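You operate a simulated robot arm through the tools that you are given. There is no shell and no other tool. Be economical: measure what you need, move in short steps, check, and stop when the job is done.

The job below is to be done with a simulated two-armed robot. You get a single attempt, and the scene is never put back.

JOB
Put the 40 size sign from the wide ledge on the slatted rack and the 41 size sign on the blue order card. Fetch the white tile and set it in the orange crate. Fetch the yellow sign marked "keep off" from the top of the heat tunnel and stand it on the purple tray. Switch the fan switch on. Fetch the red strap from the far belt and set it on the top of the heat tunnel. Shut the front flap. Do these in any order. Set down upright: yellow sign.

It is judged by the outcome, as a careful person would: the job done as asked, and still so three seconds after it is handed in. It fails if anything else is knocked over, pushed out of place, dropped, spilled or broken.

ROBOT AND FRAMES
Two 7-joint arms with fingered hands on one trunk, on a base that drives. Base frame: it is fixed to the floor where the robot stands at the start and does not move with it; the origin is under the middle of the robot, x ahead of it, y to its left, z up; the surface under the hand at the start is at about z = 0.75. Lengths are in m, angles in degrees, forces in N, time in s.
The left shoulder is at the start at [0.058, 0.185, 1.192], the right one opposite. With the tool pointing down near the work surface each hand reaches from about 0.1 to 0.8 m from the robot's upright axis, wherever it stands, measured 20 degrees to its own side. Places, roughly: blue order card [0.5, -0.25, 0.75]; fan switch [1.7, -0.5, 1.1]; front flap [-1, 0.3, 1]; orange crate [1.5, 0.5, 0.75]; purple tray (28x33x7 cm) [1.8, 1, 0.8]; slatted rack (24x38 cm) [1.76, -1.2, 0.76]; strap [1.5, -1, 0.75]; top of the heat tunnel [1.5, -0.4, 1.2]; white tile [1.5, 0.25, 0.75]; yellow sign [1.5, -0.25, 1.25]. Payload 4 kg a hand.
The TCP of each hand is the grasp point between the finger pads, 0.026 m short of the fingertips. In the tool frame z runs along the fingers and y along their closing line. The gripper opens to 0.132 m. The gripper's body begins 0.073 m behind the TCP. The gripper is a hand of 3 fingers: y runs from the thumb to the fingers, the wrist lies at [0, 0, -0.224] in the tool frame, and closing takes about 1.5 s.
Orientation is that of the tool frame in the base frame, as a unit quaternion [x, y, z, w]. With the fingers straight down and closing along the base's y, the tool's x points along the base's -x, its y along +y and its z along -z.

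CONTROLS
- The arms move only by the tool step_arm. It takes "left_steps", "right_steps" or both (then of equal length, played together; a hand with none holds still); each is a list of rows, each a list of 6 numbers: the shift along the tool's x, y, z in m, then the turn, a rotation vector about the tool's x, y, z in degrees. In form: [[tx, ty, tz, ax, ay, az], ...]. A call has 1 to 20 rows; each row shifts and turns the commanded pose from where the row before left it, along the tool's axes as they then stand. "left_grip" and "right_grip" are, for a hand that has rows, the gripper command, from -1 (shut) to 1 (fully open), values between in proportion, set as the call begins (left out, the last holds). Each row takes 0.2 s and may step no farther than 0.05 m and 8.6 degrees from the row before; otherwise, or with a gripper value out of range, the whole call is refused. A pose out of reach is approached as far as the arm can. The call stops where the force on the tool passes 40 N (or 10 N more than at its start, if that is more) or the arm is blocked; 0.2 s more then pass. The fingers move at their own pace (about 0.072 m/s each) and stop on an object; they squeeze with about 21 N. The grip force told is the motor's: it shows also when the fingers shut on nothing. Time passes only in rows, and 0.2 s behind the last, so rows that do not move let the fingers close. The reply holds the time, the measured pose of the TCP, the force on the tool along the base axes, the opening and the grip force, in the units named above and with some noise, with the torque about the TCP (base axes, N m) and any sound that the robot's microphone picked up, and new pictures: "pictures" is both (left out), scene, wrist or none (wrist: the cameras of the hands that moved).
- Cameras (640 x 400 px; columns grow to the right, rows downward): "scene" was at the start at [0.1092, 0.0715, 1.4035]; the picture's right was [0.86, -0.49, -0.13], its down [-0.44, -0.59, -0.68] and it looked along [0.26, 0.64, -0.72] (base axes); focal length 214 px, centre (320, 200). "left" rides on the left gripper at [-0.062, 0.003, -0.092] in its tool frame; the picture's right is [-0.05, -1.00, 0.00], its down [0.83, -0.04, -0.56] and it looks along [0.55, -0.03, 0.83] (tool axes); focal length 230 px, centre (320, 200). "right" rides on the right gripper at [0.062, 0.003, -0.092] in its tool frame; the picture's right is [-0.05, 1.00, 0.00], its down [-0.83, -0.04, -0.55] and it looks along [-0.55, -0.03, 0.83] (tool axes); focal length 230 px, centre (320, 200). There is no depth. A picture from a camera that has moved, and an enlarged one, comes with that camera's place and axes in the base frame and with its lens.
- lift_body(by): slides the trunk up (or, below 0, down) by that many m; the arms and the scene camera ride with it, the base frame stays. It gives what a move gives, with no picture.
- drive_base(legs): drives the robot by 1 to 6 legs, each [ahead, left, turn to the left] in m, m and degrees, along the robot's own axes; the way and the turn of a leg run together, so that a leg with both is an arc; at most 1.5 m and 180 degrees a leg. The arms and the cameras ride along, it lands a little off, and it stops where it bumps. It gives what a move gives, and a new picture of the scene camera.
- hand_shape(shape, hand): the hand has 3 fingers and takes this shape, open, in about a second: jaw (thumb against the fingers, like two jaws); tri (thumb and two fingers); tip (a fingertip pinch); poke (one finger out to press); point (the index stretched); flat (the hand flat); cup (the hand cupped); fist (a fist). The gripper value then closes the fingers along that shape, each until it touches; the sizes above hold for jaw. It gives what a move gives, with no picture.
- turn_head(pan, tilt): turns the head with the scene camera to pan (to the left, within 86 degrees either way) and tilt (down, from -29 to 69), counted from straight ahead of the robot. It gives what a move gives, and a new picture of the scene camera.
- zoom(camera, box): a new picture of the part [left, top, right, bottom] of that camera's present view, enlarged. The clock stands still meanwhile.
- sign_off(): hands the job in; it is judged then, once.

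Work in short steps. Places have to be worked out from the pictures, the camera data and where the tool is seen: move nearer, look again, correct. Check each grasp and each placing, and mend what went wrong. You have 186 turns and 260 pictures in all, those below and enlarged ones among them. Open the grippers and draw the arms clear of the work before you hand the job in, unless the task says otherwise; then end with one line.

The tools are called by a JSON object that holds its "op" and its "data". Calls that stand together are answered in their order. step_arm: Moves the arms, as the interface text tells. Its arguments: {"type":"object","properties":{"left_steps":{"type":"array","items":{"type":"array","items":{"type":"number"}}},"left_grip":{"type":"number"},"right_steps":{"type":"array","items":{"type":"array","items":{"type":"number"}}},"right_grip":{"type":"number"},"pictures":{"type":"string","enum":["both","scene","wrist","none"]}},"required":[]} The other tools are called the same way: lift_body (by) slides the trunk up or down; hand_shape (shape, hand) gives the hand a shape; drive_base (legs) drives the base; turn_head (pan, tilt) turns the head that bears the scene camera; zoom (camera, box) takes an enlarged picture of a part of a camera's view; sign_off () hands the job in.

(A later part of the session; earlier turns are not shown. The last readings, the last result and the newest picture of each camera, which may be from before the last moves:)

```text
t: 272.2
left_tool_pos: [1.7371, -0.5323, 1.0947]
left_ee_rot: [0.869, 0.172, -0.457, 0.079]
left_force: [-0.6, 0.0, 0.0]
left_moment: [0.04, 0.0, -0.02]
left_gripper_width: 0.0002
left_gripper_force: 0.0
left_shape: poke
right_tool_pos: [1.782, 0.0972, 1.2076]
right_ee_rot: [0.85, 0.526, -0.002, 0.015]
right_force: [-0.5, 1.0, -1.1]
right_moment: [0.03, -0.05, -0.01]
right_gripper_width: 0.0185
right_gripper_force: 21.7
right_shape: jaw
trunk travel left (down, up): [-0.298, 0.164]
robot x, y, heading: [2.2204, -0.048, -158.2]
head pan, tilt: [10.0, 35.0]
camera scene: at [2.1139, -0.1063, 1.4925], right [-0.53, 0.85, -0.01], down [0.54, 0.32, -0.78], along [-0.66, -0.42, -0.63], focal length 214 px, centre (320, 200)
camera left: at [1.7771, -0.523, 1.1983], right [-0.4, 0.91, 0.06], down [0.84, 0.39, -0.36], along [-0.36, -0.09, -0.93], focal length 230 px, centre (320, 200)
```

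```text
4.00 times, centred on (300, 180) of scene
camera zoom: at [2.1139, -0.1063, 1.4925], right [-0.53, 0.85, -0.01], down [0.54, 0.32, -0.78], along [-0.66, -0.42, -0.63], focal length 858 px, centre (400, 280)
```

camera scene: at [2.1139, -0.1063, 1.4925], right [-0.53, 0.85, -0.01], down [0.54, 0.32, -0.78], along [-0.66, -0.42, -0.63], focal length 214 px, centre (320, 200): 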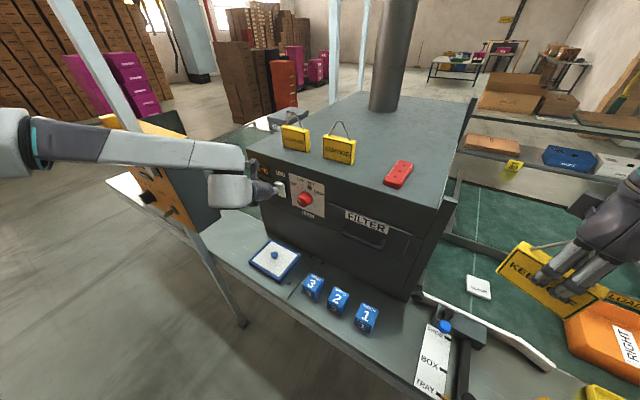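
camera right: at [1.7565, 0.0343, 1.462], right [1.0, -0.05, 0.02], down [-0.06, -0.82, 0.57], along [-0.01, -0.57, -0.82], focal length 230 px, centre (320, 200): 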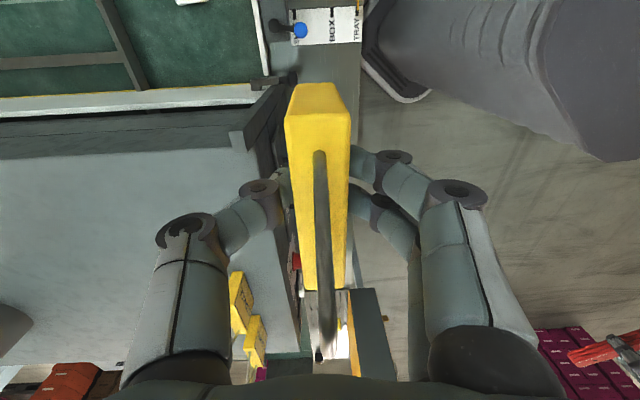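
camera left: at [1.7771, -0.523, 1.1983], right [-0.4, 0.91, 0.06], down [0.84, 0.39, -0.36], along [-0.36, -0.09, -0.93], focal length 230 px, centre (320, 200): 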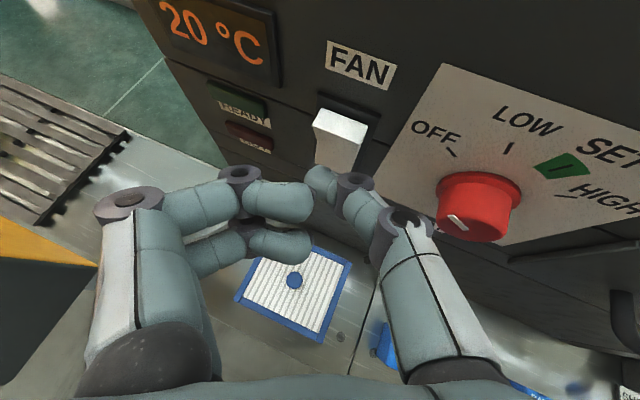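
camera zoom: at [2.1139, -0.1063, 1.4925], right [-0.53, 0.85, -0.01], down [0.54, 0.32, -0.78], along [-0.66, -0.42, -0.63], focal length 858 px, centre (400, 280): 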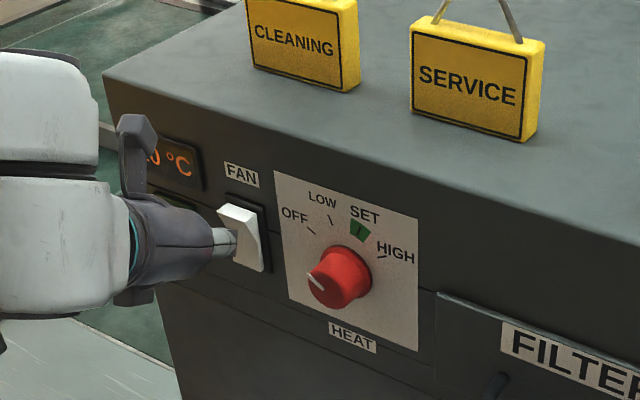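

The tip is aligned with the rocker's upper part. I push along -x in 1 cm steps.

{"op": "step_arm", "data": {"left_steps": [[-0.0085, -0.0037, 0.0054, 0, 0, 0], [-0.0052, -0.0037, 0.0077, 0, 0, 0], [-0.0052, -0.0037, 0.0077, 0, 0, 0], [-0.0052, -0.0037, 0.0077, 0, 0, 0]], "pictures": "wrist"}}

{"op": "zoom", "data": {"camera": "scene", "box": [240, 150, 320, 200]}}

```text
t: 273.2
left_tool_pos: [1.6995, -0.5325, 1.0986]
left_ee_rot: [0.869, 0.173, -0.456, 0.079]
left_force: [8.5, 0.3, -0.7]
left_moment: [-0.01, -0.15, 0.12]
left_gripper_width: 0.0
left_gripper_force: 0.1
left_shape: poke
right_tool_pos: [1.7863, 0.0968, 1.2094]
right_ee_rot: [0.85, 0.527, -0.004, 0.014]
right_force: [-0.2, 0.6, -0.4]
right_moment: [0.02, 0.04, -0.03]
right_gripper_width: 0.0185
right_gripper_force: 21.0
right_shape: jaw
trunk travel left (down, up): [-0.298, 0.164]
robot x, y, heading: [2.2155, -0.0503, -158.2]
head pan, tilt: [10.0, 35.0]
heard: click
camera left: at [1.7408, -0.523, 1.2021], right [-0.4, 0.91, 0.06], down [0.84, 0.4, -0.37], along [-0.36, -0.09, -0.93], focal length 230 px, centre (320, 200)
```

left: 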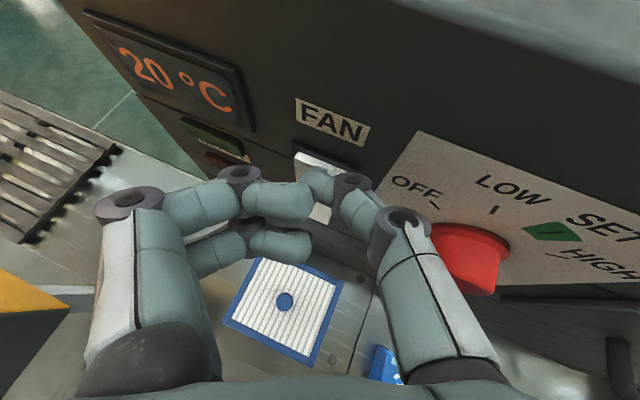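

```text
8.00 times, centred on (280, 175) of scene
camera zoom: at [2.1177, -0.106, 1.4928], right [-0.53, 0.85, -0.01], down [0.54, 0.32, -0.78], along [-0.66, -0.42, -0.63], focal length 1716 px, centre (640, 400)
```

zoom: 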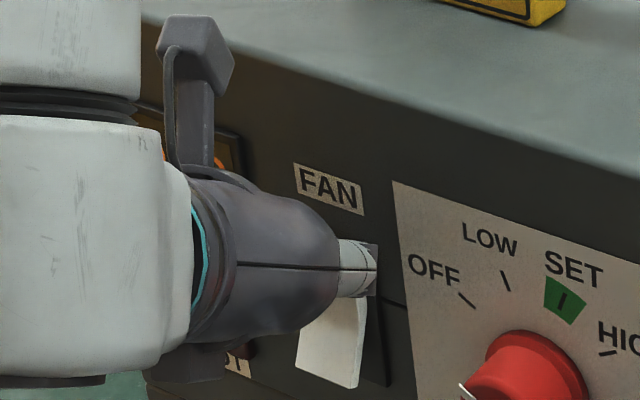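

Click heard, and the lower part now protrudes: switched. I withdraw straight back and check.

{"op": "step_arm", "data": {"left_steps": [[0.01, 0.0074, -0.0153, 0, 0, 0], [0.013, 0.009, -0.019, 0, 0, 0], [0.018, 0.011, -0.027, 0, 0, 0], [0.018, 0.011, -0.027, 0, 0, 0], [0.018, 0.011, -0.027, 0, 0, 0]], "pictures": "wrist"}}

{"op": "zoom", "data": {"camera": "scene", "box": [220, 130, 380, 230]}}

```text
t: 274.4
left_tool_pos: [1.8477, -0.5268, 1.101]
left_ee_rot: [0.868, 0.174, -0.459, 0.079]
left_force: [-0.1, -0.4, -0.4]
left_moment: [-0.05, 0.01, -0.02]
left_gripper_width: 0.0
left_gripper_force: 0.1
left_shape: poke
right_tool_pos: [1.7883, 0.0963, 1.2098]
right_ee_rot: [0.85, 0.527, -0.004, 0.014]
right_force: [0.1, 0.2, -0.5]
right_moment: [0.0, 0.04, 0.01]
right_gripper_width: 0.0187
right_gripper_force: 21.1
right_shape: jaw
trunk travel left (down, up): [-0.298, 0.164]
robot x, y, heading: [2.2206, -0.0492, -158.0]
head pan, tilt: [10.0, 35.0]
camera left: at [1.8879, -0.5174, 1.2042], right [-0.4, 0.91, 0.07], down [0.84, 0.39, -0.37], along [-0.36, -0.09, -0.93], focal length 230 px, centre (320, 200)
```

left: 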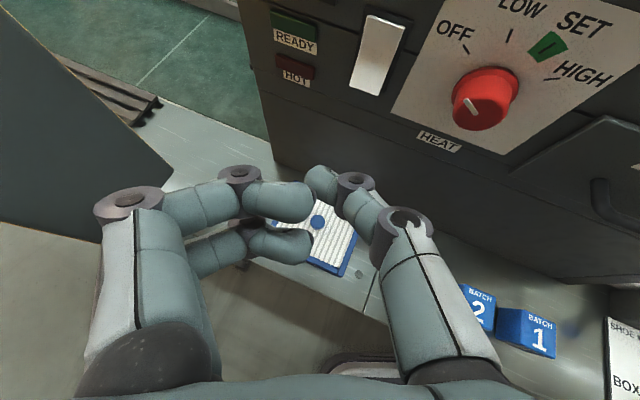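

```text
4.00 times, centred on (300, 180) of scene
camera zoom: at [2.1182, -0.1075, 1.4928], right [-0.53, 0.85, -0.01], down [0.54, 0.32, -0.78], along [-0.66, -0.42, -0.63], focal length 858 px, centre (400, 280)
```

zoom: 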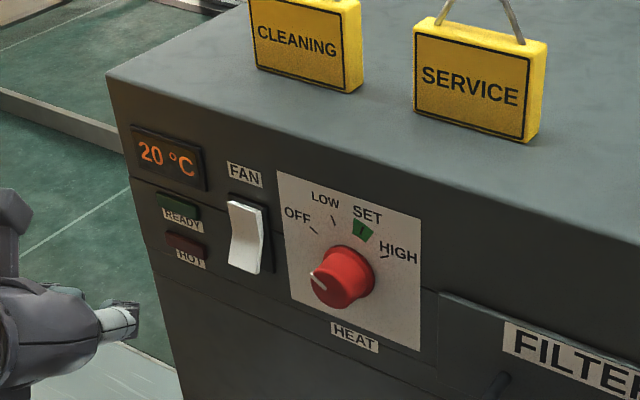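

The fan switch is on (top pressed in). Now the sign to the purple tray: I back off, face the line and slide right to y≈0.75.

{"op": "drive_base", "data": {"legs": [[-0.4, 0, 0], [0, 0, -22], [0, -0.65, 0]]}}

{"op": "turn_head", "data": {"pan": -15, "tilt": 40}}

```text
t: 281.2
left_tool_pos: [2.0682, 0.4453, 1.1009]
left_ee_rot: [0.886, 0.0, -0.464, -0.012]
left_force: [-0.7, 0.2, -0.6]
left_moment: [0.04, -0.04, -0.02]
left_gripper_width: 0.0003
left_gripper_force: 0.2
left_shape: poke
right_tool_pos: [2.2502, 1.0458, 1.2091]
right_ee_rot: [0.937, 0.35, -0.005, 0.013]
right_force: [0.3, 0.2, -0.6]
right_moment: [-0.02, 0.0, 0.01]
right_gripper_width: 0.0186
right_gripper_force: 20.9
right_shape: jaw
trunk travel left (down, up): [-0.298, 0.164]
robot x, y, heading: [2.5979, 0.7446, 179.4]
head pan, tilt: [10.0, 35.0]
camera scene: at [2.4783, 0.73, 1.4926], right [-0.16, 0.99, -0.01], down [0.62, 0.09, -0.78], along [-0.77, -0.13, -0.63], focal length 214 px, centre (320, 200)
```

scene: 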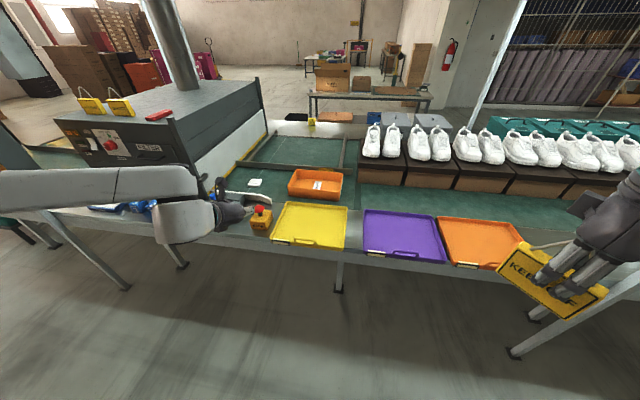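

```text
t: 282.1
left_tool_pos: [2.0689, 0.4456, 1.1]
left_ee_rot: [0.886, 0.001, -0.464, -0.011]
left_force: [0.7, -0.7, 0.3]
left_moment: [0.01, -0.02, -0.02]
left_gripper_width: 0.0
left_gripper_force: 0.1
left_shape: poke
right_tool_pos: [2.2497, 1.0467, 1.2078]
right_ee_rot: [0.937, 0.35, -0.005, 0.014]
right_force: [0.1, -0.7, -0.6]
right_moment: [0.02, 0.0, 0.0]
right_gripper_width: 0.0184
right_gripper_force: 21.8
right_shape: jaw
trunk travel left (down, up): [-0.298, 0.164]
robot x, y, heading: [2.5933, 0.7457, 179.5]
head pan, tilt: [-15.0, 40.0]
camera scene: at [2.4838, 0.7674, 1.4854], right [0.27, 0.96, 0.02], down [0.67, -0.17, -0.72], along [-0.69, 0.21, -0.69], focal length 214 px, centre (320, 200)
```

scene: 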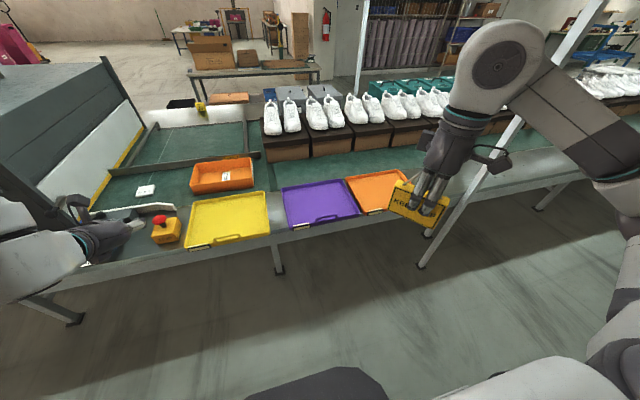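

{"op": "zoom", "data": {"camera": "scene", "box": [180, 140, 420, 290]}}

```text
2.67 times, centred on (300, 215) of scene
camera zoom: at [2.4838, 0.7674, 1.4854], right [0.27, 0.96, 0.02], down [0.67, -0.17, -0.72], along [-0.69, 0.21, -0.69], focal length 572 px, centre (373, 160)
```

zoom: 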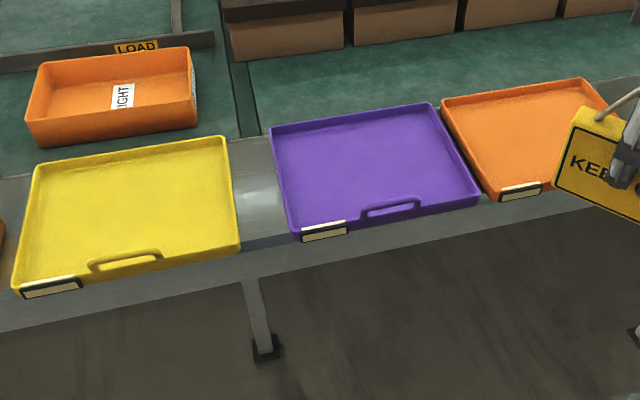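

The purple tray is centred at about (1.80, 0.97). I drive in so the right hand gets over it.

{"op": "drive_base", "data": {"legs": [[0.28, 0.07, 0.5]]}}

{"op": "step_arm", "data": {"right_steps": [[-0.026, -0.022, 0.03, 0, 0, 0], [-0.026, -0.022, 0.03, 0, 0, 0], [-0.026, -0.022, 0.03, 0, 0, 0], [-0.026, -0.022, 0.03, 0, 0, 0], [-0.026, -0.022, 0.03, 0, 0, 0], [0, 0, 0.04, 0, 0, 0]], "pictures": "both"}}

```text
t: 284.1
left_tool_pos: [1.7907, 0.3703, 1.1]
left_ee_rot: [0.886, 0.005, -0.464, -0.009]
left_force: [-0.1, -0.3, 0.0]
left_moment: [-0.03, 0.0, -0.04]
left_gripper_width: 0.0001
left_gripper_force: 0.1
left_shape: poke
right_tool_pos: [1.9672, 0.974, 1.2101]
right_ee_rot: [0.934, 0.356, -0.007, 0.014]
right_force: [-0.5, 0.0, -0.6]
right_moment: [0.03, -0.01, 0.03]
right_gripper_width: 0.0184
right_gripper_force: 21.0
right_shape: jaw
trunk travel left (down, up): [-0.298, 0.164]
robot x, y, heading: [2.3166, 0.6794, 179.9]
head pan, tilt: [-15.0, 40.0]
camera scene: at [2.2036, 0.698, 1.4856], right [0.26, 0.97, 0.02], down [0.67, -0.17, -0.72], along [-0.69, 0.2, -0.69], focal length 214 px, centre (320, 200)
```

scene: 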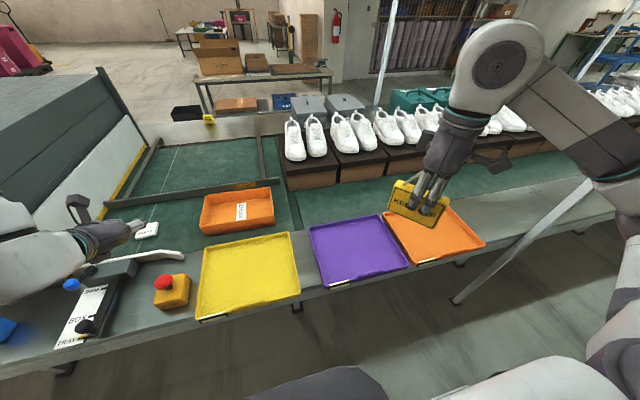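

```text
t: 285.5
left_tool_pos: [1.791, 0.372, 1.0996]
left_ee_rot: [0.886, 0.005, -0.464, -0.01]
left_force: [0.1, -0.2, -0.6]
left_moment: [0.01, 0.02, 0.02]
left_gripper_width: 0.0001
left_gripper_force: 0.1
left_shape: poke
right_tool_pos: [1.7933, 0.9644, 1.018]
right_ee_rot: [0.935, 0.355, -0.006, 0.013]
right_force: [-0.4, 0.4, -0.6]
right_moment: [-0.01, -0.01, 0.01]
right_gripper_width: 0.0186
right_gripper_force: 20.9
right_shape: jaw
trunk travel left (down, up): [-0.298, 0.164]
robot x, y, heading: [2.3168, 0.6779, 180.2]
head pan, tilt: [-15.0, 40.0]
camera scene: at [2.2029, 0.6983, 1.4854], right [0.26, 0.97, 0.02], down [0.67, -0.17, -0.72], along [-0.69, 0.2, -0.69], focal length 214 px, centre (320, 200)
camera right: at [1.8433, 1.0039, 1.1091], right [0.62, -0.78, 0.02], down [-0.65, -0.5, 0.57], along [-0.43, -0.37, -0.82], focal length 230 px, centre (320, 200)
```

scene: 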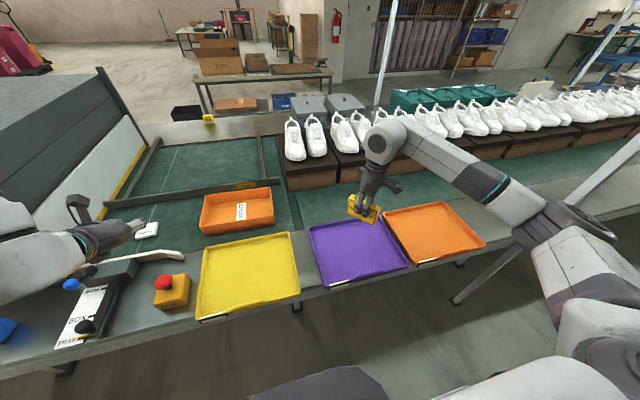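
right: 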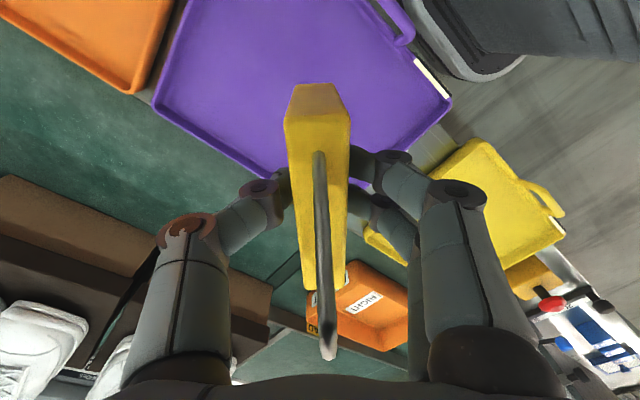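

TCP is over the tray centre. I lower to just above the tray floor, then creep.

{"op": "step_arm", "data": {"right_steps": [[0, 0, 0.045, 0, 0, 0], [0, 0, 0.045, 0, 0, 0], [0, 0, 0.045, 0, 0, 0], [0, 0, 0.03, 0, 0, 0], [0, 0, 0.01, 0, 0, 0]], "pictures": "wrist"}}

{"op": "zoom", "data": {"camera": "scene", "box": [290, 190, 430, 300]}}

```text
t: 286.7
left_tool_pos: [1.7898, 0.3708, 1.1014]
left_ee_rot: [0.885, 0.006, -0.465, -0.009]
left_force: [0.2, 0.1, 0.0]
left_moment: [0.03, 0.02, -0.02]
left_gripper_width: 0.0001
left_gripper_force: 0.1
left_shape: poke
right_tool_pos: [1.7954, 0.9591, 0.8438]
right_ee_rot: [0.935, 0.355, -0.006, 0.014]
right_force: [-1.1, -0.2, -0.3]
right_moment: [0.05, 0.01, 0.0]
right_gripper_width: 0.0185
right_gripper_force: 21.0
right_shape: jaw
trunk travel left (down, up): [-0.298, 0.164]
robot x, y, heading: [2.312, 0.6761, 180.1]
head pan, tilt: [-15.0, 40.0]
camera right: at [1.844, 0.9988, 0.9342], right [0.62, -0.78, 0.02], down [-0.65, -0.5, 0.57], along [-0.43, -0.37, -0.82], focal length 230 px, centre (320, 200)
```

right: 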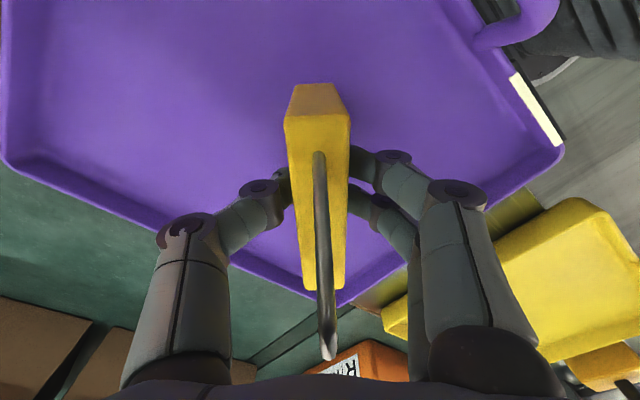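

```text
3.64 times, centred on (360, 245) of scene
camera zoom: at [2.2026, 0.6976, 1.4855], right [0.26, 0.97, 0.02], down [0.67, -0.17, -0.72], along [-0.69, 0.2, -0.69], focal length 780 px, centre (174, 36)
```

zoom: 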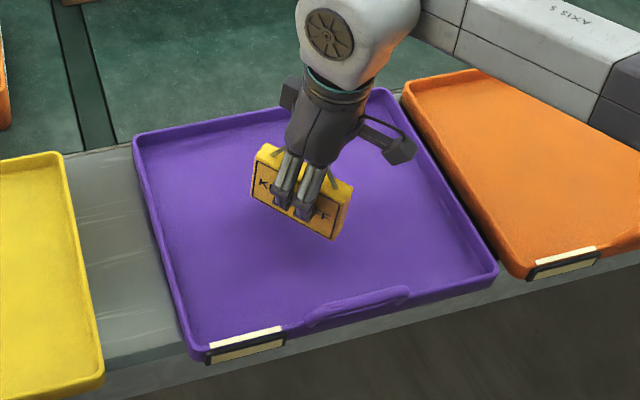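

Still above the floor; I creep down in small steps.

{"op": "step_arm", "data": {"right_steps": [[0, 0, 0.008, 0, 0, 0], [0, 0, 0.006, 0, 0, 0], [0, 0, 0.004, 0, 0, 0]], "pictures": "none"}}

{"op": "step_arm", "data": {"right_steps": [[0, 0, 0.003, 0, 0, 0], [0, 0, 0.003, 0, 0, 0]], "pictures": "none"}}

```text
t: 287.5
left_tool_pos: [1.7916, 0.3713, 1.1001]
left_ee_rot: [0.886, 0.006, -0.464, -0.009]
left_force: [0.4, 0.7, -0.1]
left_moment: [-0.03, 0.03, 0.01]
left_gripper_width: 0.0
left_gripper_force: 0.0
left_shape: poke
right_tool_pos: [1.7966, 0.9597, 0.8249]
right_ee_rot: [0.935, 0.356, -0.005, 0.013]
right_force: [0.3, 0.8, -0.7]
right_moment: [0.01, 0.0, 0.0]
right_gripper_width: 0.0184
right_gripper_force: 21.2
right_shape: jaw
trunk travel left (down, up): [-0.298, 0.164]
robot x, y, heading: [2.316, 0.6775, 179.9]
head pan, tilt: [-15.0, 40.0]
```

```text
t: 288.1
left_tool_pos: [1.7895, 0.3706, 1.1007]
left_ee_rot: [0.886, 0.006, -0.464, -0.009]
left_force: [-1.1, -0.4, -0.2]
left_moment: [0.0, -0.05, -0.01]
left_gripper_width: 0.0
left_gripper_force: 0.0
left_shape: poke
right_tool_pos: [1.7957, 0.9592, 0.8195]
right_ee_rot: [0.935, 0.356, -0.006, 0.014]
right_force: [-0.7, 1.0, -0.3]
right_moment: [0.03, 0.04, -0.01]
right_gripper_width: 0.0183
right_gripper_force: 21.2
right_shape: jaw
trunk travel left (down, up): [-0.298, 0.164]
robot x, y, heading: [2.3185, 0.6724, 180.2]
head pan, tilt: [-15.0, 40.0]
```

{"op": "step_arm", "data": {"right_steps": [[0, 0, 0.003, 0, 0, 0], [0, 0, 0.003, 0, 0, 0]], "pictures": "none"}}

{"op": "step_arm", "data": {"right_steps": [[0, 0, 0.002, 0, 0, 0], [0, 0, 0.002, 0, 0, 0]], "pictures": "none"}}

```text
t: 288.7
left_tool_pos: [1.7921, 0.3705, 1.102]
left_ee_rot: [0.886, 0.005, -0.464, -0.009]
left_force: [-0.8, -0.6, 0.1]
left_moment: [0.0, 0.01, 0.01]
left_gripper_width: 0.0
left_gripper_force: 0.0
left_shape: poke
right_tool_pos: [1.7939, 0.9583, 0.8156]
right_ee_rot: [0.935, 0.355, -0.007, 0.013]
right_force: [0.4, 1.9, 9.3]
right_moment: [-0.02, 0.0, 0.01]
right_gripper_width: 0.0187
right_gripper_force: 21.0
right_shape: jaw
trunk travel left (down, up): [-0.298, 0.164]
robot x, y, heading: [2.3171, 0.6751, 179.8]
head pan, tilt: [-15.0, 40.0]
```

```text
t: 289.3
left_tool_pos: [1.7929, 0.3717, 1.1009]
left_ee_rot: [0.885, 0.005, -0.465, -0.01]
left_force: [0.4, -0.6, 0.3]
left_moment: [-0.05, -0.01, 0.0]
left_gripper_width: 0.0
left_gripper_force: 0.0
left_shape: poke
right_tool_pos: [1.795, 0.9574, 0.814]
right_ee_rot: [0.935, 0.355, -0.009, 0.012]
right_force: [1.5, 3.9, 28.1]
right_moment: [0.09, 0.01, -0.01]
right_gripper_width: 0.0205
right_gripper_force: 20.7
right_shape: jaw
trunk travel left (down, up): [-0.298, 0.164]
robot x, y, heading: [2.3146, 0.6779, 179.9]
head pan, tilt: [-15.0, 40.0]
```

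Contact. I ease 2 mm, open partially and rise straight up (clear of the cord).

{"op": "step_arm", "data": {"right_steps": [[0, 0, -0.002, 0, 0, 0], [0, 0, 0, 0, 0, 0], [0, 0, 0, 0, 0, 0], [0, 0, 0, 0, 0, 0], [0, 0, 0, 0, 0, 0], [0, 0, -0.03, 0, 0, 0], [0, 0, -0.04, 0, 0, 0], [0, 0, -0.05, 0, 0, 0], [0, 0, -0.05, 0, 0, 0], [0, 0, -0.05, 0, 0, 0]], "right_grip": 0.3, "pictures": "both"}}

{"op": "zoom", "data": {"camera": "scene", "box": [290, 190, 430, 300]}}

```text
t: 291.5
left_tool_pos: [1.7904, 0.372, 1.1001]
left_ee_rot: [0.885, 0.005, -0.465, -0.01]
left_force: [-0.9, 0.0, 0.5]
left_moment: [0.0, -0.01, -0.02]
left_gripper_width: 0.0
left_gripper_force: 0.0
left_shape: poke
right_tool_pos: [1.7946, 0.9638, 1.0308]
right_ee_rot: [0.935, 0.355, -0.006, 0.012]
right_force: [0.2, 0.4, 0.0]
right_moment: [-0.02, 0.01, -0.01]
right_gripper_width: 0.0857
right_gripper_force: 0.1
right_shape: jaw
trunk travel left (down, up): [-0.298, 0.164]
robot x, y, heading: [2.3124, 0.6747, 180.0]
head pan, tilt: [-15.0, 40.0]
camera scene: at [2.203, 0.6971, 1.4855], right [0.26, 0.97, 0.02], down [0.67, -0.17, -0.72], along [-0.69, 0.2, -0.69], focal length 214 px, centre (320, 200)
camera right: at [1.844, 1.0037, 1.1226], right [0.63, -0.78, 0.02], down [-0.65, -0.5, 0.57], along [-0.43, -0.37, -0.82], focal length 230 px, centre (320, 200)
```

scene: 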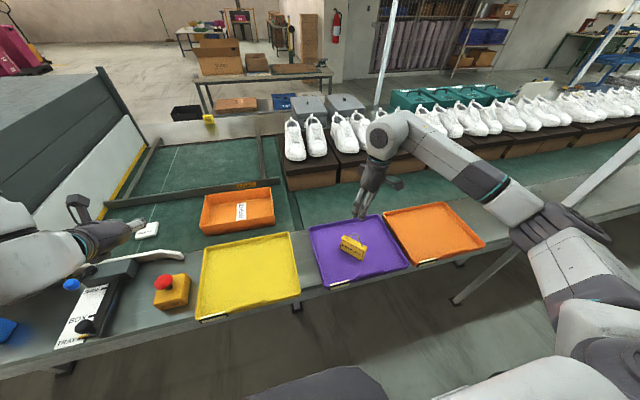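
right: 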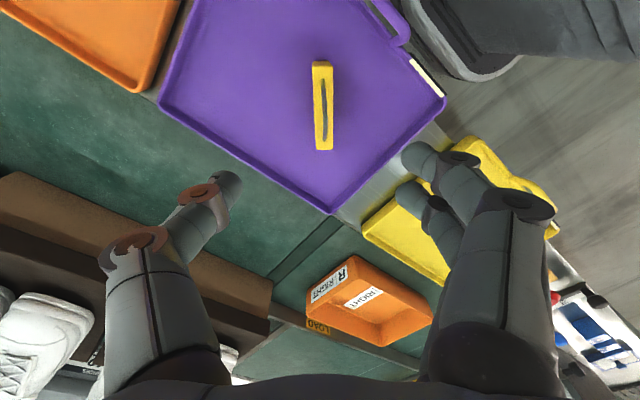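

```text
3.64 times, centred on (360, 245) of scene
camera zoom: at [2.203, 0.6971, 1.4855], right [0.26, 0.97, 0.02], down [0.67, -0.17, -0.72], along [-0.69, 0.2, -0.69], focal length 780 px, centre (174, 36)
```

zoom: 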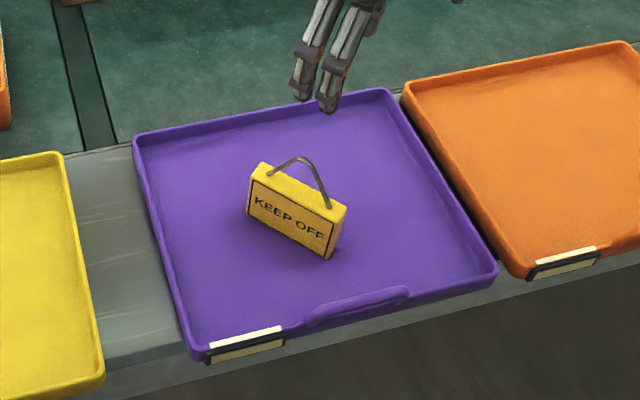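

KEEP OFF stands upright on the purple tray. Now the tile: I retract the left hand, back off and slide left to y≈0, then look.

{"op": "step_arm", "data": {"left_steps": [[0.025, 0, -0.036, 0, 0, 0], [0.025, 0, -0.036, 0, 0, 0], [0.025, 0, -0.036, 0, 0, 0], [0.025, 0, -0.036, 0, 0, 0], [0.025, 0, -0.036, 0, 0, 0]], "right_steps": [[0, 0, -0.03, 0, 0, 0], [0.02, 0.02, -0.03, 0, 0, 0], [0.02, 0.02, -0.03, 0, 0, 0], [0.02, 0.02, 0, 0, 0, 0], [0.02, 0.02, 0, 0, 0, 0]], "pictures": "none"}}

{"op": "drive_base", "data": {"legs": [[-0.15, 0, 0], [0, 0.7, 0]]}}

{"op": "turn_head", "data": {"pan": -15, "tilt": 35}}

```text
t: 292.7
left_tool_pos: [1.8575, 0.3726, 1.1013]
left_ee_rot: [0.886, 0.005, -0.464, -0.01]
left_force: [-0.5, 1.2, 0.3]
left_moment: [0.0, 0.01, 0.0]
left_gripper_width: 0.0
left_gripper_force: 0.1
left_shape: poke
left hand out of reach, approached as far as the arm can: row 2, 3, 4, 5
right_tool_pos: [1.9082, 0.9599, 1.1208]
right_ee_rot: [0.935, 0.355, -0.006, 0.013]
right_force: [0.1, 0.6, 0.3]
right_moment: [-0.06, -0.02, 0.02]
right_gripper_width: 0.0853
right_gripper_force: 0.0
right_shape: jaw
trunk travel left (down, up): [-0.298, 0.164]
robot x, y, heading: [2.3149, 0.6781, 180.0]
head pan, tilt: [-15.0, 40.0]
```

```text
t: 297.5
left_tool_pos: [2.0035, -0.3287, 1.1011]
left_ee_rot: [0.886, 0.004, -0.464, -0.01]
left_force: [0.1, 0.1, 0.2]
left_moment: [0.01, -0.03, 0.0]
left_gripper_width: 0.0
left_gripper_force: 0.1
left_shape: poke
right_tool_pos: [2.0569, 0.2575, 1.1224]
right_ee_rot: [0.935, 0.354, -0.006, 0.014]
right_force: [0.1, 0.4, 0.8]
right_moment: [0.01, -0.01, -0.02]
right_gripper_width: 0.0856
right_gripper_force: 0.1
right_shape: jaw
trunk travel left (down, up): [-0.298, 0.164]
robot x, y, heading: [2.4627, -0.025, 179.9]
head pan, tilt: [-15.0, 40.0]
camera scene: at [2.3511, -0.0046, 1.4854], right [0.26, 0.97, 0.02], down [0.67, -0.17, -0.72], along [-0.69, 0.2, -0.69], focal length 214 px, centre (320, 200)
```

scene: 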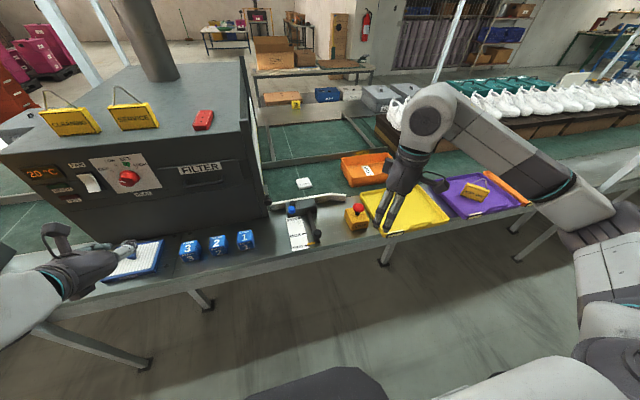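

```text
t: 298.2
left_tool_pos: [2.0043, -0.3315, 1.1004]
left_ee_rot: [0.885, 0.004, -0.465, -0.01]
left_force: [0.3, 1.2, -0.3]
left_moment: [-0.01, 0.0, 0.02]
left_gripper_width: 0.0
left_gripper_force: 0.1
left_shape: poke
right_tool_pos: [2.058, 0.2574, 1.1218]
right_ee_rot: [0.935, 0.355, -0.005, 0.014]
right_force: [0.8, -0.5, 0.5]
right_moment: [0.01, -0.01, 0.01]
right_gripper_width: 0.0856
right_gripper_force: 0.1
right_shape: jaw
trunk travel left (down, up): [-0.298, 0.164]
robot x, y, heading: [2.4652, -0.0282, 180.0]
head pan, tilt: [-15.0, 35.0]
camera scene: at [2.3477, -0.0047, 1.4927], right [0.26, 0.97, 0.02], down [0.61, -0.15, -0.78], along [-0.75, 0.21, -0.63], focal length 214 px, centre (320, 200)
```

scene: 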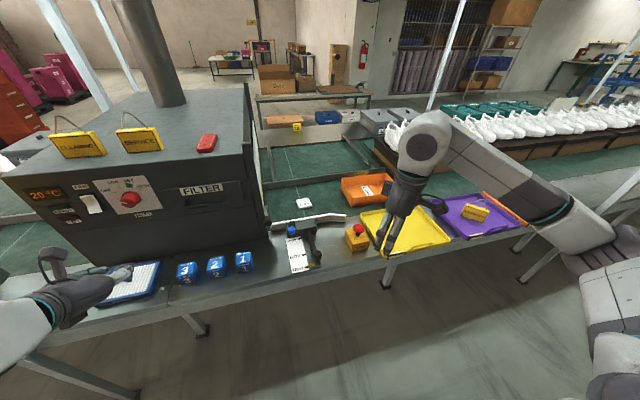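

{"op": "zoom", "data": {"camera": "scene", "box": [260, 160, 420, 280]}}

```text
3.33 times, centred on (340, 220) of scene
camera zoom: at [2.3477, -0.0047, 1.4927], right [0.26, 0.97, 0.02], down [0.61, -0.15, -0.78], along [-0.75, 0.21, -0.63], focal length 715 px, centre (253, 133)
```

zoom: 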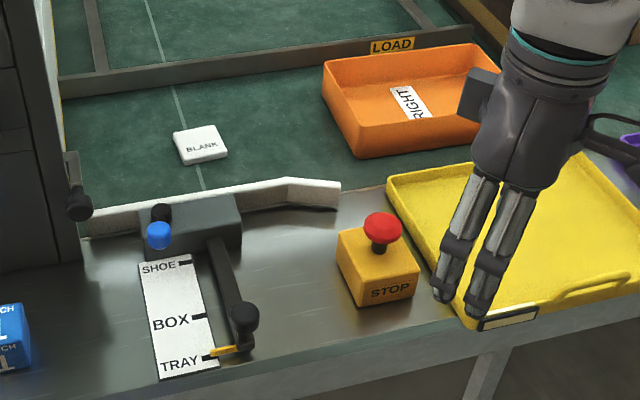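

Tile "BLANK" at (1.486, 0.149); crate at about (1.47, 0.53). I turn the right hand to close along y and straighten and retract the left hand.

{"op": "step_arm", "data": {"left_steps": [[0, 0, 0, 0, 7.9, 0], [0, 0, 0, 0, 7.9, 0], [0, 0, 0, 0, 7.9, 0], [0, 0, 0, 0, 7.9, 0], [0, 0, 0, 0, 7.9, 0], [0, 0, 0, 0, 7.9, 0], [0, 0, 0, 0, 7.9, 0], [0.04, 0, -0.02, 0, 0, 0], [0.04, 0, -0.02, 0, 0, 0], [0.04, 0, -0.02, 0, 0, 0], [0.03, 0, -0.02, 0, 0, 0]], "right_steps": [[0, 0, 0, 0, 0, 8.3], [0, 0, 0, 0, 0, 8.3], [0, 0, 0, 0, 0, 8.3], [0, 0, 0, 0, 0, 8.3], [0, 0, 0, 0, 0, 8.3], [0, 0, 0, 0, 0, 0], [0, 0, 0, 0, 0, 0], [0, 0, 0, 0, 0, 0], [0, 0, 0, 0, 0, 0], [0, 0, 0, 0, 0, 0], [0, 0, 0, 0, 0, 0]], "right_grip": 0.9, "pictures": "none"}}

{"op": "drive_base", "data": {"legs": [[0.25, 0.02, 0]]}}

{"op": "zoom", "data": {"camera": "right", "box": [0, 0, 640, 400]}}

```text
t: 300.6
left_tool_pos: [2.1561, -0.3313, 1.1808]
left_ee_rot: [1.0, -0.001, -0.001, -0.01]
left_force: [0.6, 0.0, -0.2]
left_moment: [0.0, 0.0, 0.0]
left_gripper_width: 0.0001
left_gripper_force: 0.1
left_shape: poke
right_tool_pos: [2.0588, 0.2575, 1.1226]
right_ee_rot: [1.0, 0.0, -0.001, 0.015]
right_force: [-0.8, 0.2, 0.7]
right_moment: [-0.02, 0.01, -0.01]
right_gripper_width: 0.1251
right_gripper_force: 0.0
right_shape: jaw
trunk travel left (down, up): [-0.298, 0.164]
robot x, y, heading: [2.4668, -0.0285, 179.7]
head pan, tilt: [-15.0, 35.0]
```

```text
t: 302.4
left_tool_pos: [1.906, -0.3517, 1.1797]
left_ee_rot: [1.0, -0.001, 0.0, -0.01]
left_force: [0.2, 0.1, -0.2]
left_moment: [-0.01, -0.01, 0.0]
left_gripper_width: 0.0002
left_gripper_force: 0.0
left_shape: poke
right_tool_pos: [1.8089, 0.2388, 1.1228]
right_ee_rot: [1.0, -0.001, -0.001, 0.015]
right_force: [0.4, 0.6, -0.4]
right_moment: [0.01, -0.02, 0.0]
right_gripper_width: 0.1249
right_gripper_force: 0.1
right_shape: jaw
trunk travel left (down, up): [-0.298, 0.164]
robot x, y, heading: [2.2175, -0.0455, 179.7]
head pan, tilt: [-15.0, 35.0]
camera scene: at [2.0991, -0.0234, 1.4929], right [0.26, 0.97, 0.02], down [0.61, -0.15, -0.78], along [-0.75, 0.21, -0.63], focal length 214 px, centre (320, 200)
```

scene: 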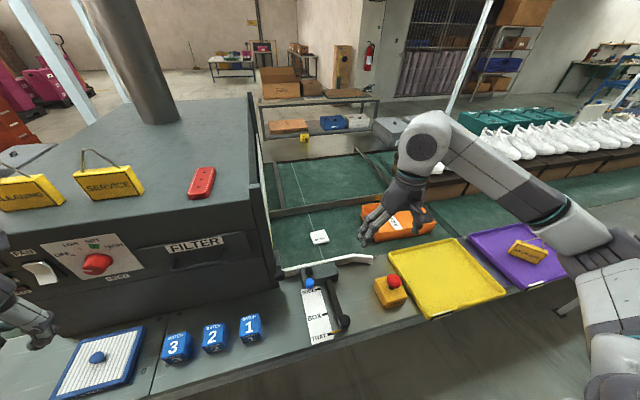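

```text
1.00 times, centred on (320, 200) of right (not enlarged: the box is as wide or as high as the picture)
camera zoom: at [1.8702, 0.2364, 1.2137], right [-0.05, -1.0, 0.03], down [-0.83, 0.06, 0.56], along [-0.56, 0.0, -0.83], focal length 230 px, centre (320, 200)
```

zoom: 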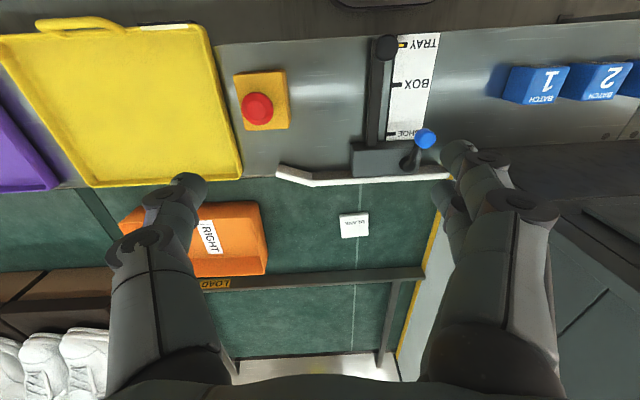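

Tile confirmed at (1.481, 0.153). I move the right hand over it and down to z≈0.9.

{"op": "step_arm", "data": {"right_steps": [[-0.0365, 0.0095, 0.02, 0, 0, 0], [-0.0365, 0.0095, 0.025, 0, 0, 0], [-0.0365, 0.0095, 0.025, 0, 0, 0], [-0.0365, 0.0095, 0.025, 0, 0, 0], [-0.0365, 0.0095, 0.025, 0, 0, 0], [-0.0365, 0.0095, 0.025, 0, 0, 0], [-0.0365, 0.0095, 0.025, 0, 0, 0], [-0.0365, 0.0095, 0.025, 0, 0, 0], [-0.0365, 0.0095, 0.025, 0, 0, 0]], "pictures": "wrist"}}

```text
t: 304.4
left_tool_pos: [1.905, -0.3523, 1.179]
left_ee_rot: [1.0, -0.001, 0.001, -0.011]
left_force: [0.0, -0.2, -0.6]
left_moment: [0.01, 0.03, 0.0]
left_gripper_width: 0.0
left_gripper_force: 0.0
left_shape: poke
right_tool_pos: [1.4881, 0.147, 0.9109]
right_ee_rot: [1.0, 0.001, 0.0, 0.015]
right_force: [0.1, -0.6, 0.2]
right_moment: [0.01, -0.03, -0.03]
right_gripper_width: 0.1253
right_gripper_force: 0.1
right_shape: jaw
right hand out of reach, approached as far as the arm can: row 9
trunk travel left (down, up): [-0.298, 0.164]
robot x, y, heading: [2.2134, -0.0444, 180.0]
head pan, tilt: [-15.0, 35.0]
camera right: at [1.5491, 0.1451, 1.0018], right [-0.05, -1.0, 0.03], down [-0.83, 0.06, 0.56], along [-0.56, 0.0, -0.83], focal length 230 px, centre (320, 200)
```

right: 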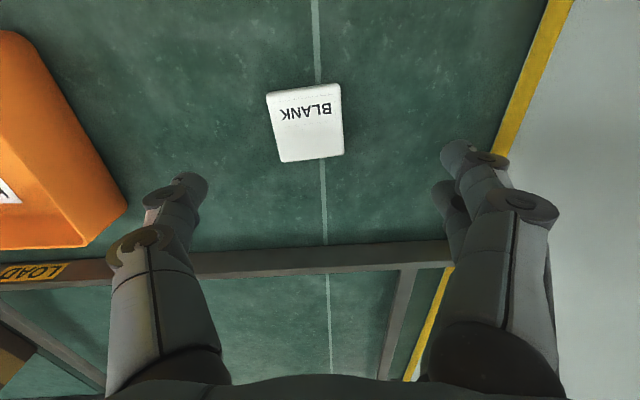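

Tile nearly centred. I adjust 9 mm and lower with the trunk.

{"op": "step_arm", "data": {"right_steps": [[-0.003, -0.009, 0, 0, 0, 0]], "pictures": "none"}}

{"op": "lift_body", "data": {"by": -0.1}}

{"op": "zoom", "data": {"camera": "right", "box": [0, 0, 640, 400]}}

```text
t: 304.8
left_tool_pos: [1.9046, -0.351, 1.1804]
left_ee_rot: [1.0, -0.001, -0.001, -0.01]
left_force: [-0.9, -0.6, -1.1]
left_moment: [0.02, -0.02, 0.0]
left_gripper_width: 0.0
left_gripper_force: 0.1
left_shape: poke
right_tool_pos: [1.4838, 0.1581, 0.9102]
right_ee_rot: [1.0, 0.0, 0.0, 0.014]
right_force: [0.6, 0.0, 0.7]
right_moment: [0.0, 0.02, 0.01]
right_gripper_width: 0.1251
right_gripper_force: 0.1
right_shape: jaw
trunk travel left (down, up): [-0.298, 0.164]
robot x, y, heading: [2.2125, -0.0466, 180.0]
head pan, tilt: [-15.0, 35.0]
```

```text
t: 306.1
left_tool_pos: [1.9049, -0.3495, 1.0812]
left_ee_rot: [1.0, 0.0, 0.0, -0.011]
left_force: [0.0, -0.3, 0.7]
left_moment: [0.01, 0.02, 0.0]
left_gripper_width: 0.0002
left_gripper_force: 0.0
left_shape: poke
right_tool_pos: [1.4852, 0.1585, 0.8115]
right_ee_rot: [1.0, 0.0, -0.001, 0.015]
right_force: [-0.3, 0.6, -0.1]
right_moment: [-0.01, -0.02, -0.01]
right_gripper_width: 0.1253
right_gripper_force: 0.0
right_shape: jaw
trunk travel left (down, up): [-0.198, 0.264]
robot x, y, heading: [2.2156, -0.0471, 179.9]
head pan, tilt: [-15.0, 35.0]
```

```text
1.00 times, centred on (320, 200) of right (not enlarged: the box is as wide or as high as the picture)
camera zoom: at [1.5474, 0.1559, 0.9034], right [-0.05, -1.0, 0.03], down [-0.83, 0.06, 0.56], along [-0.56, 0.0, -0.83], focal length 230 px, centre (320, 200)
```

zoom: 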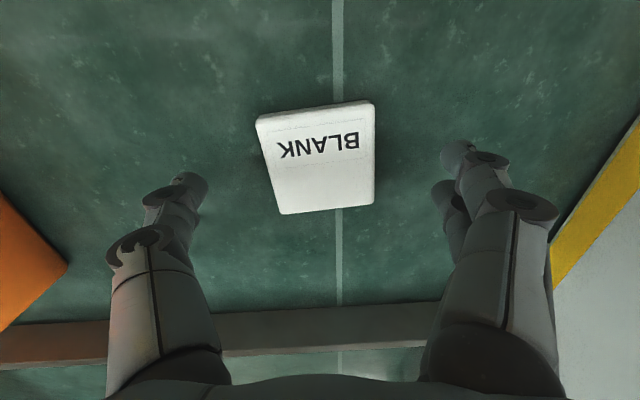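

Centred. I lower 3.2 cm and close.

{"op": "lift_body", "data": {"by": -0.032}}

{"op": "step_arm", "data": {"right_steps": [[0, 0, 0, 0, 0, 0], [0, 0, 0, 0, 0, 0], [0, 0, 0, 0, 0, 0], [0, 0, 0, 0, 0, 0], [0, 0, 0, 0, 0, 0], [0, 0, 0, 0, 0, 0]], "right_grip": -1, "pictures": "wrist"}}

```text
t: 306.9
left_tool_pos: [1.9048, -0.351, 1.0486]
left_ee_rot: [1.0, 0.0, -0.001, -0.01]
left_force: [0.8, 0.1, 0.2]
left_moment: [-0.07, 0.01, 0.02]
left_gripper_width: 0.0
left_gripper_force: 0.0
left_shape: poke
right_tool_pos: [1.4849, 0.1592, 0.7779]
right_ee_rot: [1.0, 0.0, 0.0, 0.015]
right_force: [-0.1, 0.3, 0.0]
right_moment: [-0.02, 0.02, 0.0]
right_gripper_width: 0.1252
right_gripper_force: 0.1
right_shape: jaw
trunk travel left (down, up): [-0.166, 0.296]
robot x, y, heading: [2.214, -0.0436, 179.6]
head pan, tilt: [-15.0, 35.0]
```

```text
t: 308.3
left_tool_pos: [1.9053, -0.3508, 1.0469]
left_ee_rot: [1.0, 0.0, -0.001, -0.011]
left_force: [-0.3, -0.6, -0.7]
left_moment: [0.01, 0.01, -0.02]
left_gripper_width: 0.0
left_gripper_force: 0.0
left_shape: poke
right_tool_pos: [1.4856, 0.1581, 0.7791]
right_ee_rot: [1.0, -0.001, 0.0, 0.014]
right_force: [0.2, -0.1, 0.6]
right_moment: [0.01, 0.03, -0.03]
right_gripper_width: 0.0664
right_gripper_force: 21.3
right_shape: jaw
trunk travel left (down, up): [-0.166, 0.296]
robot x, y, heading: [2.2136, -0.0448, 180.2]
head pan, tilt: [-15.0, 35.0]
camera right: at [1.5468, 0.156, 0.87], right [-0.05, -1.0, 0.03], down [-0.83, 0.06, 0.55], along [-0.56, 0.0, -0.83], focal length 230 px, centre (320, 200)
```

right: 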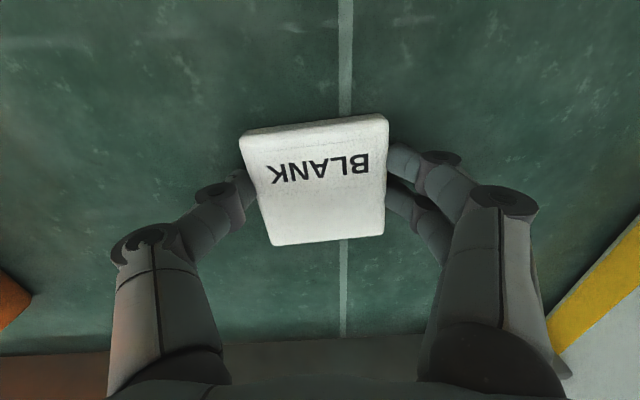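

Gripped (6.6 cm). I lift via the trunk and slide the base right by 0.37 m so that the tile comes over the crate.

{"op": "lift_body", "data": {"by": 0.16}}

{"op": "drive_base", "data": {"legs": [[0, -0.37, 0]]}}

{"op": "zoom", "data": {"camera": "right", "box": [0, 0, 640, 400]}}

```text
t: 310.1
left_tool_pos: [1.9049, -0.3495, 1.2077]
left_ee_rot: [1.0, -0.001, -0.001, -0.011]
left_force: [0.2, 0.3, -0.2]
left_moment: [-0.02, 0.02, -0.03]
left_gripper_width: 0.0001
left_gripper_force: 0.0
left_shape: poke
right_tool_pos: [1.4858, 0.159, 0.9444]
right_ee_rot: [1.0, 0.0, -0.003, 0.015]
right_force: [-0.4, 0.8, -0.5]
right_moment: [0.0, -0.01, -0.01]
right_gripper_width: 0.0662
right_gripper_force: 20.2
right_shape: jaw
trunk travel left (down, up): [-0.326, 0.136]
robot x, y, heading: [2.2178, -0.0426, 180.0]
head pan, tilt: [-15.0, 35.0]
```

```text
t: 312.5
left_tool_pos: [1.9057, 0.0189, 1.2093]
left_ee_rot: [1.0, -0.001, -0.001, -0.011]
left_force: [0.4, 0.3, -0.3]
left_moment: [-0.01, -0.05, -0.01]
left_gripper_width: 0.0
left_gripper_force: 0.1
left_shape: poke
right_tool_pos: [1.4868, 0.5274, 0.9424]
right_ee_rot: [1.0, -0.001, -0.004, 0.013]
right_force: [0.0, -0.2, 0.2]
right_moment: [0.02, 0.0, 0.0]
right_gripper_width: 0.0664
right_gripper_force: 21.5
right_shape: jaw
trunk travel left (down, up): [-0.326, 0.136]
robot x, y, heading: [2.2172, 0.3237, 179.9]
head pan, tilt: [-15.0, 35.0]
camera scene: at [2.1111, 0.3451, 1.5236], right [0.26, 0.97, 0.01], down [0.59, -0.15, -0.79], along [-0.76, 0.21, -0.61], focal length 214 px, centre (320, 200)
```

scene: 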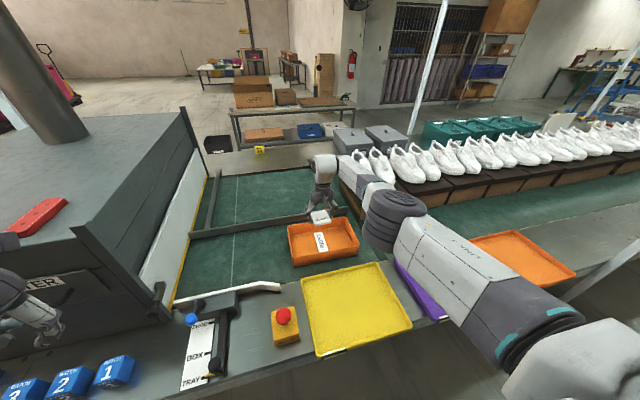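

```text
1.00 times, centred on (320, 200) of right (not enlarged: the box is as wide or as high as the picture)
camera zoom: at [1.549, 0.5253, 1.0347], right [-0.05, -1.0, 0.03], down [-0.83, 0.06, 0.56], along [-0.56, 0.01, -0.83], focal length 230 px, centre (320, 200)
```

zoom: 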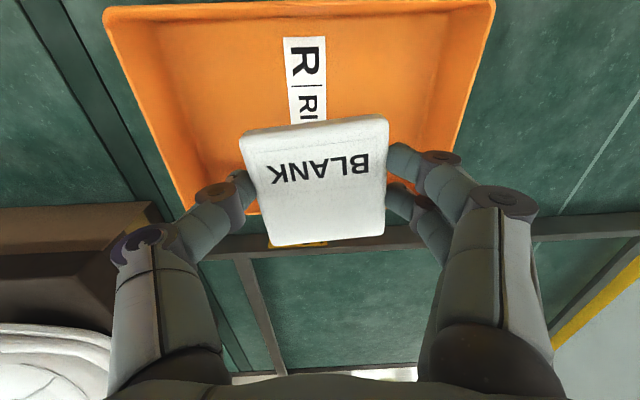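

The tile is over the middle of the crate. I lower with the trunk, then creep to contact.

{"op": "lift_body", "data": {"by": -0.13}}

{"op": "lift_body", "data": {"by": -0.012}}

{"op": "lift_body", "data": {"by": -0.008}}

```text
t: 314.1
left_tool_pos: [1.9059, 0.0195, 1.0784]
left_ee_rot: [1.0, -0.001, 0.0, -0.011]
left_force: [-0.2, -0.5, 0.0]
left_moment: [0.01, 0.0, 0.02]
left_gripper_width: 0.0001
left_gripper_force: 0.0
left_shape: poke
right_tool_pos: [1.4862, 0.5276, 0.8146]
right_ee_rot: [1.0, 0.0, -0.004, 0.015]
right_force: [0.0, 1.0, 0.1]
right_moment: [0.04, 0.02, -0.03]
right_gripper_width: 0.0665
right_gripper_force: 21.1
right_shape: jaw
trunk travel left (down, up): [-0.196, 0.266]
robot x, y, heading: [2.213, 0.3243, 179.9]
head pan, tilt: [-15.0, 35.0]
```

```text
t: 314.7
left_tool_pos: [1.9066, 0.0197, 1.0671]
left_ee_rot: [1.0, -0.001, 0.0, -0.01]
left_force: [0.8, -0.2, -0.4]
left_moment: [0.0, 0.0, 0.02]
left_gripper_width: 0.0
left_gripper_force: 0.0
left_shape: poke
right_tool_pos: [1.4869, 0.5275, 0.8017]
right_ee_rot: [1.0, 0.0, -0.004, 0.015]
right_force: [-0.1, 0.4, -1.1]
right_moment: [0.01, -0.02, -0.01]
right_gripper_width: 0.0661
right_gripper_force: 21.0
right_shape: jaw
trunk travel left (down, up): [-0.184, 0.278]
robot x, y, heading: [2.2163, 0.3258, 179.9]
head pan, tilt: [-15.0, 35.0]
```

```text
t: 315.3
left_tool_pos: [1.905, 0.0194, 1.0587]
left_ee_rot: [1.0, 0.0, 0.001, -0.01]
left_force: [0.6, -0.2, 0.8]
left_moment: [-0.02, 0.03, -0.02]
left_gripper_width: 0.0
left_gripper_force: 0.0
left_shape: poke
right_tool_pos: [1.4876, 0.5273, 0.7939]
right_ee_rot: [1.0, 0.0, -0.003, 0.014]
right_force: [0.4, 0.4, -0.3]
right_moment: [-0.04, -0.01, 0.02]
right_gripper_width: 0.0663
right_gripper_force: 21.1
right_shape: jaw
trunk travel left (down, up): [-0.176, 0.286]
robot x, y, heading: [2.2148, 0.3232, 179.7]
head pan, tilt: [-15.0, 35.0]
```

{"op": "lift_body", "data": {"by": -0.006}}

{"op": "lift_body", "data": {"by": -0.004}}

```text
t: 315.8
left_tool_pos: [1.9059, 0.0191, 1.0526]
left_ee_rot: [1.0, -0.001, 0.0, -0.011]
left_force: [-0.1, -1.5, -1.1]
left_moment: [-0.01, -0.01, 0.01]
left_gripper_width: 0.0
left_gripper_force: 0.1
left_shape: poke
right_tool_pos: [1.4857, 0.5277, 0.7872]
right_ee_rot: [1.0, 0.0, -0.004, 0.015]
right_force: [0.1, 0.2, 0.0]
right_moment: [0.02, -0.01, -0.02]
right_gripper_width: 0.0662
right_gripper_force: 20.9
right_shape: jaw
trunk travel left (down, up): [-0.17, 0.292]
robot x, y, heading: [2.2139, 0.3237, 179.9]
head pan, tilt: [-15.0, 35.0]
```

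```text
t: 316.3
left_tool_pos: [1.9076, 0.0187, 1.0479]
left_ee_rot: [1.0, -0.001, 0.0, -0.01]
left_force: [-0.4, -0.5, -0.4]
left_moment: [0.04, -0.01, 0.01]
left_gripper_width: 0.0
left_gripper_force: 0.0
left_shape: poke
right_tool_pos: [1.487, 0.5278, 0.7839]
right_ee_rot: [1.0, 0.0, -0.005, 0.015]
right_force: [-1.5, 0.1, 3.2]
right_moment: [0.08, 0.0, 0.04]
right_gripper_width: 0.0659
right_gripper_force: 20.8
right_shape: jaw
trunk travel left (down, up): [-0.166, 0.296]
robot x, y, heading: [2.2157, 0.3206, 179.7]
head pan, tilt: [-15.0, 35.0]
```

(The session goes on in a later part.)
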